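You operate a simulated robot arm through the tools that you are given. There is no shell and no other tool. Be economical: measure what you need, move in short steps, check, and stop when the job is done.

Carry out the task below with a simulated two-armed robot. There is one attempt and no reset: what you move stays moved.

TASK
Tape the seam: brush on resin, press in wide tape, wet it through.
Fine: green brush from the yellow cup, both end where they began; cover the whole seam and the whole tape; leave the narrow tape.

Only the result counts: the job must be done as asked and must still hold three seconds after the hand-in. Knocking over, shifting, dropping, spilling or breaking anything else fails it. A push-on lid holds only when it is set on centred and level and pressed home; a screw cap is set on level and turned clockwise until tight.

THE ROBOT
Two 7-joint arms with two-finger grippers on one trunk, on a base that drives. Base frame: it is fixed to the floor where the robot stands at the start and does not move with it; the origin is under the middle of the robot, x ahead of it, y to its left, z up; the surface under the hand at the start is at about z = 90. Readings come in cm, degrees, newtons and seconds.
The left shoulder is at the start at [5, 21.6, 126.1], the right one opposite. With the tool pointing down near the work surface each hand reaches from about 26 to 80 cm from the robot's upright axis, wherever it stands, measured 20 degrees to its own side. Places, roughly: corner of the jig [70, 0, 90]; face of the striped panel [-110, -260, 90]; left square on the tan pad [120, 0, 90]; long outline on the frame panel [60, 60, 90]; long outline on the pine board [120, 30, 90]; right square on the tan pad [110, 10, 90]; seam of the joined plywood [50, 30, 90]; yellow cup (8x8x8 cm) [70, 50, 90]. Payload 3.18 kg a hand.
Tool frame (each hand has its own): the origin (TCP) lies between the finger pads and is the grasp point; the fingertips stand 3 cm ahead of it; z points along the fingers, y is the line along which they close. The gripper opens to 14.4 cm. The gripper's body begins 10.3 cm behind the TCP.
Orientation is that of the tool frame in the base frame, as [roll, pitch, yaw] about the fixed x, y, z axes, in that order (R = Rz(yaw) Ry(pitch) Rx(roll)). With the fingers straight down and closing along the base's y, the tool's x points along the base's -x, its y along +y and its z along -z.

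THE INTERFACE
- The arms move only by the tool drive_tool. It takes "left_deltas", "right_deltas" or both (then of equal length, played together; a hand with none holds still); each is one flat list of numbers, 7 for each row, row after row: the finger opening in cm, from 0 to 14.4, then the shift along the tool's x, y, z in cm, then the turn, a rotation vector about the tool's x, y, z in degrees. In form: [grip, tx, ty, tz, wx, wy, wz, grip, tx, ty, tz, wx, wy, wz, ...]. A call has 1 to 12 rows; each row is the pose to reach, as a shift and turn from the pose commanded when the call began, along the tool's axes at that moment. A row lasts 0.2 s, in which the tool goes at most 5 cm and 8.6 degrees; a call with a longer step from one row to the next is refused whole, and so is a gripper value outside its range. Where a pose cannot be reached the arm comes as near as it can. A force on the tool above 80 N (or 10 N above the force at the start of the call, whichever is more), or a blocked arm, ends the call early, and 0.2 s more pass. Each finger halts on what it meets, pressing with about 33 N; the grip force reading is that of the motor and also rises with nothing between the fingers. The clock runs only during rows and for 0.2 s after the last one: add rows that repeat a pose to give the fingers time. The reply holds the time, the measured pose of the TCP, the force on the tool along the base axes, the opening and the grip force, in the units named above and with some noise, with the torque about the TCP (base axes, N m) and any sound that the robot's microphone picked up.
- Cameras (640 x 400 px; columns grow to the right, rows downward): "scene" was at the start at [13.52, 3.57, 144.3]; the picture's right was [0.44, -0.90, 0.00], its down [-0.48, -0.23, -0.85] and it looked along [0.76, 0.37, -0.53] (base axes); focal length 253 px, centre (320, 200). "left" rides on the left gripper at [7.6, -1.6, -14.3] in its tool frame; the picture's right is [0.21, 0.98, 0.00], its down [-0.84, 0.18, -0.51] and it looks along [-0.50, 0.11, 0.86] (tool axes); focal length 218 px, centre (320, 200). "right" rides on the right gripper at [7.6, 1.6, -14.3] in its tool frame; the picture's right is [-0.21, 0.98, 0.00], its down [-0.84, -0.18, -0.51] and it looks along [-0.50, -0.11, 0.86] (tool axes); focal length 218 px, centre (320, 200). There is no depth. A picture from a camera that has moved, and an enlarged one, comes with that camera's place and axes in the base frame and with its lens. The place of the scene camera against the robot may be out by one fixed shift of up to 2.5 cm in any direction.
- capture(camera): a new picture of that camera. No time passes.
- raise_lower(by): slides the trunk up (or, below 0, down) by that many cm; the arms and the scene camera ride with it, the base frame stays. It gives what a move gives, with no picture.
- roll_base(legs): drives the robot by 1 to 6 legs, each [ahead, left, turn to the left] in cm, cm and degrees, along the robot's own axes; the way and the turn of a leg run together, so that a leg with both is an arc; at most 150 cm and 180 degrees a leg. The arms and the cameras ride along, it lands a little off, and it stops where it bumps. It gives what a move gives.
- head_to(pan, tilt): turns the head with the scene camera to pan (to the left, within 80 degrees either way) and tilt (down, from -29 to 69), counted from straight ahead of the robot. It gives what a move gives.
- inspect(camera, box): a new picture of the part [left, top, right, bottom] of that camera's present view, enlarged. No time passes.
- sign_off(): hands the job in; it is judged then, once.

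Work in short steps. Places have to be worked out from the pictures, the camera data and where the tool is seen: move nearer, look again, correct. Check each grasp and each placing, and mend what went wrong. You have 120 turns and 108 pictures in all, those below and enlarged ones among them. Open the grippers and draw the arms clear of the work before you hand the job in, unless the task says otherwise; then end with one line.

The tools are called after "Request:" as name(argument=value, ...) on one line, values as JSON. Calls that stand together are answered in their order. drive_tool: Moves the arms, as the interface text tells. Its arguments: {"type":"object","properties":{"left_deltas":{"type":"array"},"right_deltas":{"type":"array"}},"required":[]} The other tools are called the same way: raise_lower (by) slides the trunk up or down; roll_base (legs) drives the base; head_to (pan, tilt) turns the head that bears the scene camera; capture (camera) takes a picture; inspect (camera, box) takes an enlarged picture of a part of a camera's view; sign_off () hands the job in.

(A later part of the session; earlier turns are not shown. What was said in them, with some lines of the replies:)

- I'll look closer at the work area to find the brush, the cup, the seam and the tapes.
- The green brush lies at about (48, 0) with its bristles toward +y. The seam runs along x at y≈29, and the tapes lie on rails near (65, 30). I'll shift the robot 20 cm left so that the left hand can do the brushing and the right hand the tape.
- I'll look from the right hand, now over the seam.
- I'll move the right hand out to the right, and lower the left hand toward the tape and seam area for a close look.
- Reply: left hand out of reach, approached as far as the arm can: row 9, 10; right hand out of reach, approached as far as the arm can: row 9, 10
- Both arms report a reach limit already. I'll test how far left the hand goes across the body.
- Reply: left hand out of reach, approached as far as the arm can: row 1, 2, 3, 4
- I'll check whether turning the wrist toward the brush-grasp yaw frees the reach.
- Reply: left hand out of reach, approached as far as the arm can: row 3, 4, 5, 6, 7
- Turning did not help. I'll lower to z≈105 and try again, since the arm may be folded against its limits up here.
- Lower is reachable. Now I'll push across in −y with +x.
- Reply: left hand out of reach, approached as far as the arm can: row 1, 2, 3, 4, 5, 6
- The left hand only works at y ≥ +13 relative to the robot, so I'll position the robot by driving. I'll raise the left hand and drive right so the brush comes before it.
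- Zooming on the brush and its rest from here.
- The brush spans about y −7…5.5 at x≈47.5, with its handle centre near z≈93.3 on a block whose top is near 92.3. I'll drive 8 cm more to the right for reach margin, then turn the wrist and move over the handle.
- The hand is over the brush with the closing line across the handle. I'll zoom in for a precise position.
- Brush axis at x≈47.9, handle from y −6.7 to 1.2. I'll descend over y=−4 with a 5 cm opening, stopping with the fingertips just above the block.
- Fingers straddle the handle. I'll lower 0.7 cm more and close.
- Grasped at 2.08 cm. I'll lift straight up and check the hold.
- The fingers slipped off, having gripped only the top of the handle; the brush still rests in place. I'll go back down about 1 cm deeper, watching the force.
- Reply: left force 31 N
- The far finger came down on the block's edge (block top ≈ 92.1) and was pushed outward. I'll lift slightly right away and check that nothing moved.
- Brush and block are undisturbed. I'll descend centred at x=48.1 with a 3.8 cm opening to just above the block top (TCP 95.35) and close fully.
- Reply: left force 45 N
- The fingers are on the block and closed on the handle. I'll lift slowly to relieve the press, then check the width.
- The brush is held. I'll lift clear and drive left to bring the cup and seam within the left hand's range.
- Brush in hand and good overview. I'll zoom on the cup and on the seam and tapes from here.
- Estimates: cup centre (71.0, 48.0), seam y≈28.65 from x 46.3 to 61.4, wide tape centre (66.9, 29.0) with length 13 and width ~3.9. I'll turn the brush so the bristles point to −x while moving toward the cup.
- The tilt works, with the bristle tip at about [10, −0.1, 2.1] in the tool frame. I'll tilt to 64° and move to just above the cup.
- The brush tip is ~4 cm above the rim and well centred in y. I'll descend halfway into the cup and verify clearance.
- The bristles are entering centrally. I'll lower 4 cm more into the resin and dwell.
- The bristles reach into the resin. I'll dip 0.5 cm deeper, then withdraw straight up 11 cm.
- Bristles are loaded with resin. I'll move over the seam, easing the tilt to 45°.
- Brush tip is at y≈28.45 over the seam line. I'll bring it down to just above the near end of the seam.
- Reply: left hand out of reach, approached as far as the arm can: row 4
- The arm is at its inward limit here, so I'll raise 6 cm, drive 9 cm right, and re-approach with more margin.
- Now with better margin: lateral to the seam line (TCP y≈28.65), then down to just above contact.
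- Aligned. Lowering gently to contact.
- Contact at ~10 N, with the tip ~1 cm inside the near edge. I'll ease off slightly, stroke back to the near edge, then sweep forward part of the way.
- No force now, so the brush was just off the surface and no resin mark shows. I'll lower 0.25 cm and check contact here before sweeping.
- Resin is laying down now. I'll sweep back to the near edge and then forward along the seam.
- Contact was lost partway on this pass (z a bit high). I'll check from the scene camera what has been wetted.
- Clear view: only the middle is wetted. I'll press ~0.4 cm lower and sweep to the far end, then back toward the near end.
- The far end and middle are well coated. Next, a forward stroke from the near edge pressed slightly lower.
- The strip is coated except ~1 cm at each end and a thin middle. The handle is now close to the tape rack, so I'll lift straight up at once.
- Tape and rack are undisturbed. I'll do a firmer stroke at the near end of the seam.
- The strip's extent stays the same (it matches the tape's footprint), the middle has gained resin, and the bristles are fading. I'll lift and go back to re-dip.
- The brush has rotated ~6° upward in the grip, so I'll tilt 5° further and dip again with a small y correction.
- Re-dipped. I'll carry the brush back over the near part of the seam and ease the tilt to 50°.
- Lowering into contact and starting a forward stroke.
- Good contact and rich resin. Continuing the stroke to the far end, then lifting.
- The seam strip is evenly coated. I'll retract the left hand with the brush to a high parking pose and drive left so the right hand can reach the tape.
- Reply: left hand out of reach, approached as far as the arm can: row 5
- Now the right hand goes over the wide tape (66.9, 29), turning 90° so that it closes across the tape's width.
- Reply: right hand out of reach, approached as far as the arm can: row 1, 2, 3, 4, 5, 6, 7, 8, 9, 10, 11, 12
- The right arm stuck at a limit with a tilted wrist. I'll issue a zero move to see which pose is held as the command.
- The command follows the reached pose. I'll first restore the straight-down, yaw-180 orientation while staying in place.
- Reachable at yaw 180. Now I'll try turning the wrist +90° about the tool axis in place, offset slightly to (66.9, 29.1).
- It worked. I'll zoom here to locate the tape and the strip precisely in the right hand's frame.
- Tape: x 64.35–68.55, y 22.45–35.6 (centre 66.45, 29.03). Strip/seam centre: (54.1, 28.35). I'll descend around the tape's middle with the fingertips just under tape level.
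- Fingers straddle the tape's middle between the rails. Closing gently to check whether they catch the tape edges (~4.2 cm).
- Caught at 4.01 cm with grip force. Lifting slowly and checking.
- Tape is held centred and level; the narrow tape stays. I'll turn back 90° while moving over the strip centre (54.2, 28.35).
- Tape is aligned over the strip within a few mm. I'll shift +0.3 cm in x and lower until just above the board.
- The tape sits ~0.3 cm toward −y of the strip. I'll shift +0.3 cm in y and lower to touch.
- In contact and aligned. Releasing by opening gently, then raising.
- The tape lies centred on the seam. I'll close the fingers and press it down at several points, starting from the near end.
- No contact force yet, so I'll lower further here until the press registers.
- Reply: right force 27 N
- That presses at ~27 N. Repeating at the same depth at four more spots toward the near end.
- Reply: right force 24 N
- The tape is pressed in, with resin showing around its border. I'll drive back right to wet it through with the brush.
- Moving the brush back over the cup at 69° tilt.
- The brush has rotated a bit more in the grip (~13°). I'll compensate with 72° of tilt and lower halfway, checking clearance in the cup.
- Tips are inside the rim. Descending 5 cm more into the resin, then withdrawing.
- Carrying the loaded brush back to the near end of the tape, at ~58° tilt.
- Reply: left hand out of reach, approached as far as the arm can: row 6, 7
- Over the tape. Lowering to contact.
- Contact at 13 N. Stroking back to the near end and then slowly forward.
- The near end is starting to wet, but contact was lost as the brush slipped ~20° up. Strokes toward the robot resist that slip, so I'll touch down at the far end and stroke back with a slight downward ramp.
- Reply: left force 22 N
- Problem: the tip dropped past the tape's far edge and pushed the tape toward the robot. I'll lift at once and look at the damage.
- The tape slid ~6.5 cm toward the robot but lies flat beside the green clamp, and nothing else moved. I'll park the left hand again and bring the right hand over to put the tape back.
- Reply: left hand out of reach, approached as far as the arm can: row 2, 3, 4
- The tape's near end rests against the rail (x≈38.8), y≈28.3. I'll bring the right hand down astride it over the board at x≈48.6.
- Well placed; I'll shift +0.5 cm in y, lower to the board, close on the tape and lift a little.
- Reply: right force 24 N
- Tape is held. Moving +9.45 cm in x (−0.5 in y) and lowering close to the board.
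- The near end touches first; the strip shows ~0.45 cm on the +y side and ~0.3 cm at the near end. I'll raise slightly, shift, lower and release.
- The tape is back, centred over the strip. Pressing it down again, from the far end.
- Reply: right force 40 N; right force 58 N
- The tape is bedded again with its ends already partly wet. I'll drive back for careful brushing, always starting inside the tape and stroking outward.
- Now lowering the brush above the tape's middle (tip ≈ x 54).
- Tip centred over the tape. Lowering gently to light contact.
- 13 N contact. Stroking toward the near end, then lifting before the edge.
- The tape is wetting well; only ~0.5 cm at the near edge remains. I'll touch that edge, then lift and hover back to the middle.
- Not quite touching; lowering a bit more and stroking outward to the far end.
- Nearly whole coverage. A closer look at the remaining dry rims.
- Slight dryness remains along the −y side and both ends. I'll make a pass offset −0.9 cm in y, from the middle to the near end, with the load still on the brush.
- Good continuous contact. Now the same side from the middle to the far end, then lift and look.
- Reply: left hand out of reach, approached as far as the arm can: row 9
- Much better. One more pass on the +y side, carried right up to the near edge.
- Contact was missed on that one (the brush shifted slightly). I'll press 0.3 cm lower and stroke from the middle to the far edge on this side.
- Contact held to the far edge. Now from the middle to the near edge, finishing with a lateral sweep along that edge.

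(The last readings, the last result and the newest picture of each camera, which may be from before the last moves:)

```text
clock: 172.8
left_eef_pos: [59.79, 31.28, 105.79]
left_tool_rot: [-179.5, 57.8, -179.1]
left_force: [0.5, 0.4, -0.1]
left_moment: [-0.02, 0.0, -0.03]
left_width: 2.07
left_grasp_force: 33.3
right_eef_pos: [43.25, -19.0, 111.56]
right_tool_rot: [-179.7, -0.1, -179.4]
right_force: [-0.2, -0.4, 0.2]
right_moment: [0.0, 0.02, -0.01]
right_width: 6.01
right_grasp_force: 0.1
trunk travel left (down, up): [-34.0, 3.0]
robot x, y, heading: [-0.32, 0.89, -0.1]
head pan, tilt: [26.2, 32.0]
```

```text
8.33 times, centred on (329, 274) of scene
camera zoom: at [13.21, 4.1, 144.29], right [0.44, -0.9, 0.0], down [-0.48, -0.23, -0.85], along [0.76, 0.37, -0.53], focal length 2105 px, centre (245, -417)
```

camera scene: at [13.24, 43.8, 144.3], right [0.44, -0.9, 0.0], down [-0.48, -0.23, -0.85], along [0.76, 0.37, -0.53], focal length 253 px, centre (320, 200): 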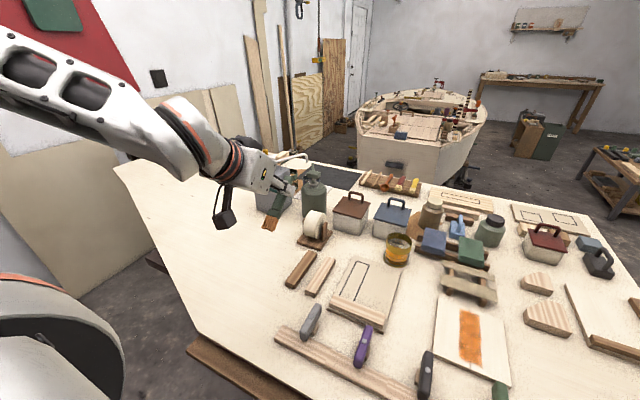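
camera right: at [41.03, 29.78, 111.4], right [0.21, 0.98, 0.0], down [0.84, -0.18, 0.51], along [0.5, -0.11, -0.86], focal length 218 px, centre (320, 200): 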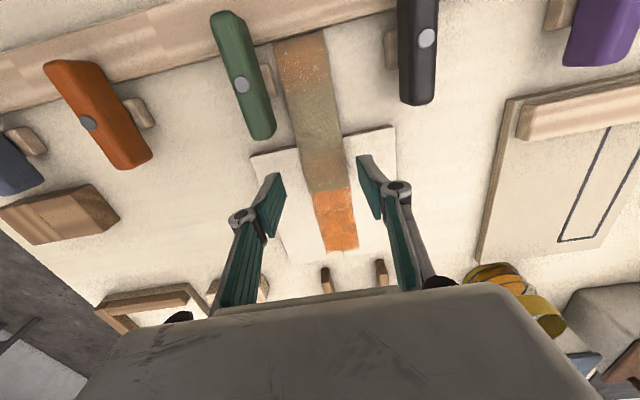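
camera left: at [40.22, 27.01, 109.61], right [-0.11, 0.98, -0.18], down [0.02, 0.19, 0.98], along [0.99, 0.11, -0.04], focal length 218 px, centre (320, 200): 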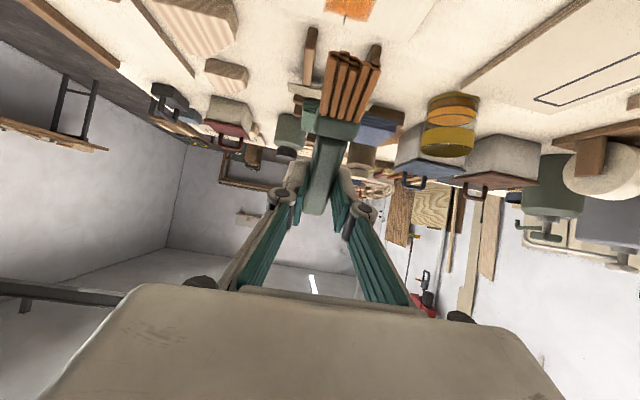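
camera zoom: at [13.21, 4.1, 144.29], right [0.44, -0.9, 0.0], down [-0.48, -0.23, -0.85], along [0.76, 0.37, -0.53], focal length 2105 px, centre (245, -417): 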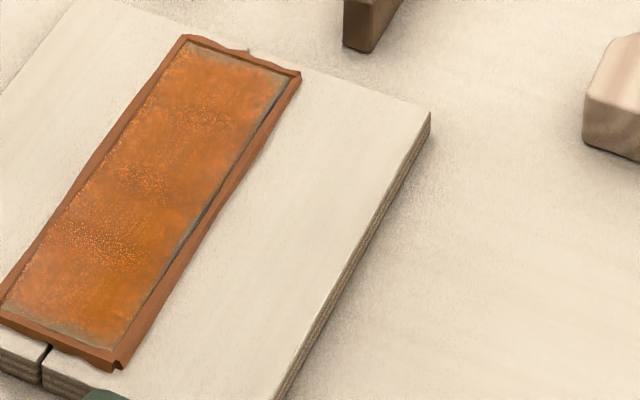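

The resin border has darkened all round and the tape is wetted throughout. Now to return the brush: first raise and straighten the tool to ~15° tilt (the brush has rotated ~35° in the grip).

Request:
drive_tool(left_deltas=[0, -0.6, 0.35, -1.9, 0, 7.1, 0, 0, -1.1, 0.7, -3.9, 0, 14.2, 0, 0, -1.7, 1.05, -5.8, 0, 21.3, 0, 0, -2.3, 1.4, -7.7, 0, 28.4, 0, 0, -2.9, 1.75, -9.6, 0, 35.6, 0, 0, -3.4, 2.1, -11.6, 0, 42.8, 0])

Request:
drive_tool(left_deltas=[0, 0, 0, 0, 2.1, 0, 7.9, 0, 0, 0, 0, 4.2, 0, 15.8, 0, 0, 0, 0, 6.4, 0, 23.7, 0, 0, 0, 0, 8.5, 0, 31.6, 0, 0, 0, 0, 10.6, 0, 39.5, 0, 0, 0, 0, 12.7, 0, 47.5, 0, 0, 0, 0, 14.8, 0, 55.4, 0, 0, 0, 0, 16.9, 0, 63.3, 0, 0, 0, 0, 19.1, 0, 71.2, 0, 0, 0, 0, 21.2, 0, 79.1, 0, 0, 0, 0, 23.3, 0, 87])

```text
clock: 174.2
left_eef_pos: [51.57, 33.77, 114.54]
left_tool_rot: [-179.7, 15.0, -179.5]
left_force: [0.3, 0.4, -0.3]
left_moment: [0.02, -0.02, -0.02]
left_width: 2.09
left_grasp_force: 33.4
right_eef_pos: [43.3, -19.03, 111.59]
right_tool_rot: [-179.8, 0.0, -179.4]
right_force: [-0.5, -0.3, 0.4]
right_moment: [0.04, 0.01, 0.04]
right_width: 5.99
right_grasp_force: 0.0
trunk travel left (down, up): [-34.0, 3.0]
robot x, y, heading: [-0.27, 0.4, -0.4]
head pan, tilt: [26.2, 32.0]
```

```text
clock: 176.6
left_eef_pos: [51.7, 33.61, 114.39]
left_tool_rot: [180.0, 15.2, 90.2]
left_force: [-0.5, -0.3, -0.9]
left_moment: [0.0, 0.01, 0.04]
left_width: 2.08
left_grasp_force: 32.8
right_eef_pos: [43.26, -19.06, 111.55]
right_tool_rot: [-179.9, -0.1, -179.4]
right_force: [-0.3, -0.1, 0.2]
right_moment: [-0.01, 0.03, 0.02]
right_width: 6.0
right_grasp_force: 0.1
trunk travel left (down, up): [-34.0, 3.0]
robot x, y, heading: [-0.38, 0.56, -0.1]
head pan, tilt: [26.2, 32.0]
```

Driving right to bring the brush before its rest, then a look.

Request:
roll_base(legs=[[0, -31, 0]])

Request:
drive_tool(left_deltas=[0, -2, -1.2, 0.5, 0, 0, 0, 0, -4, -2.4, 1, 0, 0, 0, 0, -6, -3.5, 1.6, 0, 0, 0])

Request:
capture(camera="left")

```text
clock: 179.9
left_eef_pos: [51.53, 2.74, 114.52]
left_tool_rot: [180.0, 15.3, 90.5]
left_force: [0.8, 0.3, 0.2]
left_moment: [-0.02, 0.02, -0.01]
left_width: 2.06
left_grasp_force: 33.0
right_eef_pos: [43.05, -49.83, 111.67]
right_tool_rot: [-179.8, -0.1, -179.3]
right_force: [0.2, -0.1, -0.8]
right_moment: [0.02, -0.04, 0.01]
right_width: 5.99
right_grasp_force: 0.1
trunk travel left (down, up): [-34.0, 3.0]
robot x, y, heading: [-0.59, -30.63, -0.1]
head pan, tilt: [26.2, 32.0]
```

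```text
clock: 180.7
left_eef_pos: [48.06, -3.5, 114.5]
left_tool_rot: [179.8, 15.3, 90.5]
left_force: [-0.1, 0.0, 0.0]
left_moment: [0.04, -0.02, 0.02]
left_width: 2.07
left_grasp_force: 33.0
right_eef_pos: [43.08, -50.0, 111.55]
right_tool_rot: [-179.8, 0.1, -179.3]
right_force: [-0.6, 0.2, 0.7]
right_moment: [0.04, -0.01, 0.01]
right_width: 6.0
right_grasp_force: 0.0
trunk travel left (down, up): [-34.0, 3.0]
robot x, y, heading: [-0.31, -30.61, -0.1]
head pan, tilt: [26.2, 32.0]
```

```text
4 pictures are left
camera left: at [46.34, 7.55, 126.08], right [0.98, 0.21, -0.05], down [0.19, -0.68, 0.71], along [0.11, -0.71, -0.7], focal length 218 px, centre (320, 200)
```

left: 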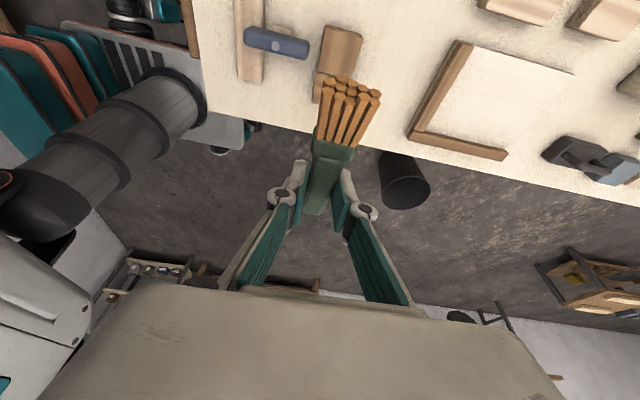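

Brush is ~39° up in the tool, so at this 15° tilt its tail is lowest. I'll descend to just above first contact of the tail with the block.

Request:
drive_tool(left_deltas=[0, 1.04, 0, 3.86, 0, 0, 0, 0, 2.07, 0, 7.7, 0, 0, 0, 0, 3.1, 0, 11.6, 0, 0, 0, 0, 4, 0, 15, 0, 0, 0, 0, 4.4, 0, 16.4, 0, 0, 0, 0, 4.5, 0, 16.9, 0, 0, 0])

Request:
inspect(camera="scene", box=[260, 250, 380, 325])

```text
clock: 182.1
left_eef_pos: [48.26, -3.66, 96.83]
left_tool_rot: [-179.9, 15.2, 90.5]
left_force: [0.6, -0.5, 0.3]
left_moment: [-0.04, 0.01, 0.03]
left_width: 2.11
left_grasp_force: 32.9
right_eef_pos: [43.06, -49.98, 111.56]
right_tool_rot: [-179.9, 0.0, -179.2]
right_force: [0.0, 0.9, -0.6]
right_moment: [-0.02, -0.01, 0.01]
right_width: 6.01
right_grasp_force: 0.1
trunk travel left (down, up): [-34.0, 3.0]
robot x, y, heading: [-0.59, -30.37, 0.1]
head pan, tilt: [26.2, 32.0]
```

```text
5.33 times, centred on (320, 288) of scene
camera zoom: at [13.02, -26.88, 144.3], right [0.44, -0.9, 0.0], down [-0.48, -0.23, -0.85], along [0.76, 0.37, -0.53], focal length 1348 px, centre (320, -267)
```

zoom: 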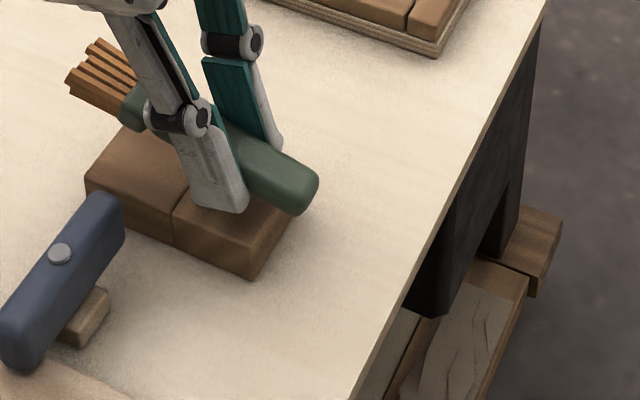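

As expected. I'll press down gradually so the block pushes the tail up and flattens the brush.

Request:
drive_tool(left_deltas=[0, 0.1, 0, 0.4, 0, 0, 0, 0, 0.2, 0, 0.75, 0, 0, 0, 0, 0.28, 0, 1.05, 0, 0, 0, 0, 0.34, 0, 1.25, 0, 0, 0, 0, 0.36, 0, 1.35, 0, 0, 0])

```text
clock: 183.3
left_eef_pos: [48.21, -3.64, 95.73]
left_tool_rot: [179.8, 15.3, 90.5]
left_force: [0.3, 3.2, 7.6]
left_moment: [0.13, 0.01, -0.03]
left_width: 2.11
left_grasp_force: 32.6
right_eef_pos: [43.01, -50.05, 111.65]
right_tool_rot: [-179.8, -0.1, -179.2]
right_force: [-0.2, -0.5, 0.3]
right_moment: [0.01, -0.01, 0.02]
right_width: 6.0
right_grasp_force: 0.1
trunk travel left (down, up): [-34.0, 3.0]
robot x, y, heading: [-0.36, -30.6, -0.2]
head pan, tilt: [26.2, 32.0]
```

Light contact. Lowering 0.4 cm more.

Request:
drive_tool(left_deltas=[0, 0.03, 0, 0.15, 0, 0, 0, 0, 0.07, 0, 0.3, 0, 0, 0, 0, 0.1, 0, 0.42, 0, 0, 0])

Request:
inspect(camera="scene", box=[260, 250, 380, 325])

```text
clock: 184.1
left_eef_pos: [48.08, -3.78, 95.63]
left_tool_rot: [179.2, 15.4, 90.5]
left_force: [-0.7, 19.3, 63.8]
left_moment: [0.85, 0.7, -0.19]
left_width: 2.07
left_grasp_force: 32.7
right_eef_pos: [42.74, -50.04, 111.75]
right_tool_rot: [-179.8, 0.2, -179.1]
right_force: [0.0, -0.7, -0.8]
right_moment: [-0.02, -0.01, 0.0]
right_width: 6.01
right_grasp_force: 0.0
trunk travel left (down, up): [-34.0, 3.0]
robot x, y, heading: [-0.5, -30.53, -0.3]
head pan, tilt: [26.2, 32.0]
```

```text
5.33 times, centred on (320, 288) of scene
camera zoom: at [12.58, -26.88, 144.39], right [0.44, -0.9, 0.0], down [-0.47, -0.23, -0.85], along [0.76, 0.37, -0.53], focal length 1348 px, centre (320, -267)
```

zoom: 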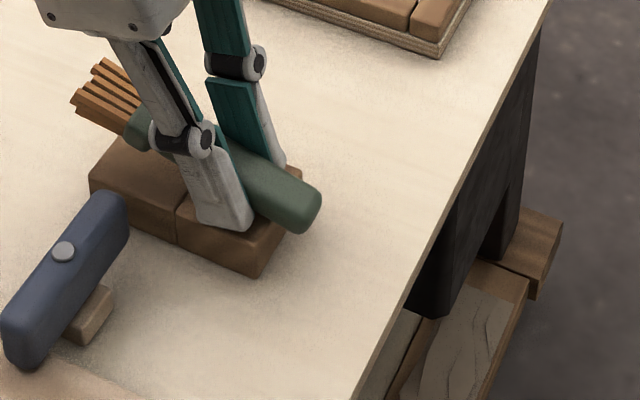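

The fingers now bear on the block with the brush still slightly tip-up. I'll ease up 0.35 cm and tilt 9° more so the brush is about level before release.

Request:
drive_tool(left_deltas=[0, -0.05, 0, -0.35, 0, 0, 0, 0, 0.21, 0, -0.42, 0, -5, 0, 0, 0.21, 0, -0.42, 0, -9, 0, 0, 0.21, 0, -0.42, 0, -9, 0])

```text
clock: 185.1
left_eef_pos: [47.99, -3.43, 95.81]
left_tool_rot: [179.5, 24.5, 90.4]
left_force: [6.0, 19.3, 43.9]
left_moment: [0.54, 0.11, -0.11]
left_width: 2.07
left_grasp_force: 32.3
right_eef_pos: [42.86, -50.08, 111.69]
right_tool_rot: [-179.8, 0.0, -179.2]
right_force: [0.5, 0.1, 0.2]
right_moment: [0.0, 0.0, 0.01]
right_width: 6.0
right_grasp_force: 0.1
trunk travel left (down, up): [-34.0, 3.0]
robot x, y, heading: [-0.56, -30.55, 0.1]
head pan, tilt: [26.2, 32.0]
```

Still pressing 44 N; easing up 0.3 cm, then opening slowly in place and rising clear.

Request:
drive_tool(left_deltas=[0, -0.08, 0, -0.18, 0, 0, 0, 0, -0.13, 0, -0.28, 0, 0, 0, 1.9, -0.13, 0, -0.28, 0, 0, 0, 2.3, -0.13, 0, -0.28, 0, 0, 0, 2.8, -0.13, 0, -0.28, 0, 0, 0, 3.6, -0.13, 0, -0.28, 0, 0, 0, 4.6, -0.13, 0, -0.28, 0, 0, 0, 4.6, -0.13, 0, -0.28, 0, 0, 0])

Request:
drive_tool(left_deltas=[4.6, -0.5, 0, -1, 0, 0, 0, 4.6, -1.6, 0, -3.5, 0, 0, 0, 4.6, -3.4, 0, -7.4, 0, 0, 0, 4.6, -5.2, 0, -11.4, 0, 0, 0, 4.6, -7, 0, -15.4, 0, 0, 0])

Request:
inspect(camera="scene", box=[260, 250, 380, 325])

```text
clock: 186.9
left_eef_pos: [47.99, -3.29, 95.73]
left_tool_rot: [179.9, 24.3, 90.6]
left_force: [-0.2, 0.3, 2.1]
left_moment: [-0.02, 0.02, 0.02]
left_width: 4.72
left_grasp_force: 0.0
right_eef_pos: [43.02, -49.89, 111.62]
right_tool_rot: [-179.8, 0.0, -179.2]
right_force: [0.6, -0.6, 0.6]
right_moment: [0.03, 0.0, 0.03]
right_width: 5.99
right_grasp_force: 0.1
trunk travel left (down, up): [-34.0, 3.0]
robot x, y, heading: [-0.8, -30.41, -0.2]
head pan, tilt: [26.2, 32.0]
```

```text
clock: 188.1
left_eef_pos: [47.89, -3.1, 112.82]
left_tool_rot: [-180.0, 24.3, 90.6]
left_force: [0.0, 0.3, 0.5]
left_moment: [0.0, -0.02, 0.0]
left_width: 4.58
left_grasp_force: 0.0
right_eef_pos: [43.05, -50.05, 111.66]
right_tool_rot: [-179.7, -0.1, -179.2]
right_force: [-0.5, 0.7, 0.3]
right_moment: [0.01, 0.0, 0.02]
right_width: 5.99
right_grasp_force: 0.1
trunk travel left (down, up): [-34.0, 3.0]
robot x, y, heading: [-0.17, -30.25, 0.3]
head pan, tilt: [26.2, 32.0]
```

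```text
5.33 times, centred on (320, 288) of scene
camera zoom: at [12.92, -26.91, 144.32], right [0.44, -0.9, 0.0], down [-0.48, -0.23, -0.85], along [0.76, 0.37, -0.53], focal length 1348 px, centre (320, -267)
```

zoom: 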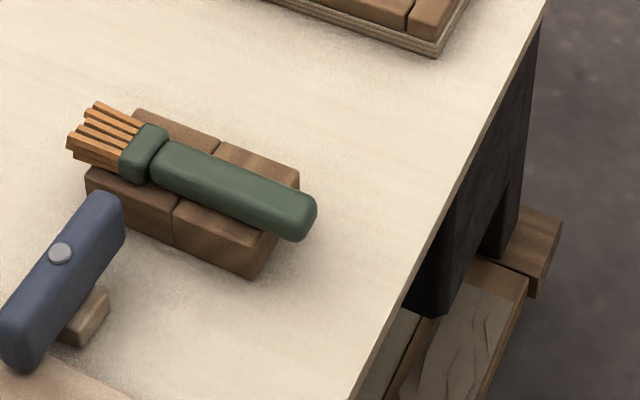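

The brush lies flat on its rest as at the start. I'll open both grippers, draw the left hand up and back, and take a last look.

Request:
drive_tool(left_deltas=[8, -1, -2, -2, 0, 3, 0, 12, -2, -4, -4, 0, 8, 0, 14.4, -2, -6, -5, 0, 14, 0, 14.4, -2, -8, -5, 0, 20, 0], right_deltas=[8, 0, 0, -1, 0, 0, 0, 12, 0, 0, -2, 0, 0, 0, 14.4, 0, 0, -3, 0, 0, 0, 14.4, 0, 0, -3, 0, 0, 0])

Request:
capture(camera="scene")

```text
clock: 189.1
left_eef_pos: [39.96, -3.28, 118.33]
left_tool_rot: [180.0, 4.2, 90.6]
left_force: [-0.5, -0.6, -0.4]
left_moment: [0.02, 0.01, 0.02]
left_width: 14.39
left_grasp_force: 0.1
right_eef_pos: [43.14, -49.92, 114.65]
right_tool_rot: [-179.9, 0.0, -179.3]
right_force: [-0.2, 0.3, 0.2]
right_moment: [0.08, -0.05, -0.01]
right_width: 14.42
right_grasp_force: 0.2
trunk travel left (down, up): [-34.0, 3.0]
robot x, y, heading: [-0.23, -30.24, 0.0]
head pan, tilt: [26.2, 32.0]
```

```text
0 pictures are left
camera scene: at [12.98, -27.03, 144.31], right [0.44, -0.9, 0.0], down [-0.48, -0.23, -0.85], along [0.76, 0.37, -0.53], focal length 253 px, centre (320, 200)
```

scene: 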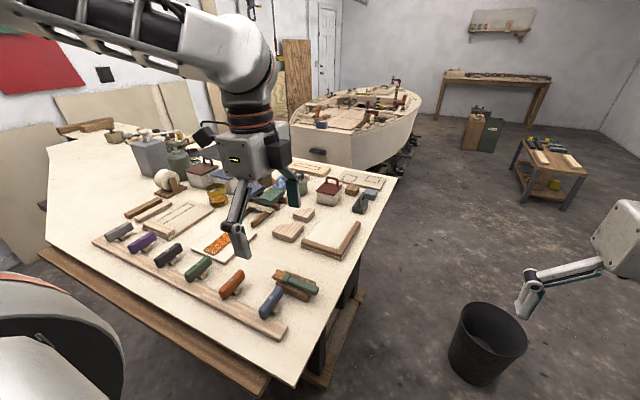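

The last picture shows the tape on the seam, the brush on its rest, the cup and narrow tape in place, and both arms clear. Handing in.

Request:
sign_off()

```text
The job is handed in.
```

The seam is taped with the wide tape, pressed into resin and wetted through. During wetting the brush pushed the tape off the seam once; I put it back, pressed it again and re-wetted it, and in my last close look the edges were a shade drier than the middle. The green brush is back on its rest about 0.7 cm off its first position. The yellow cup and narrow tape were not moved.
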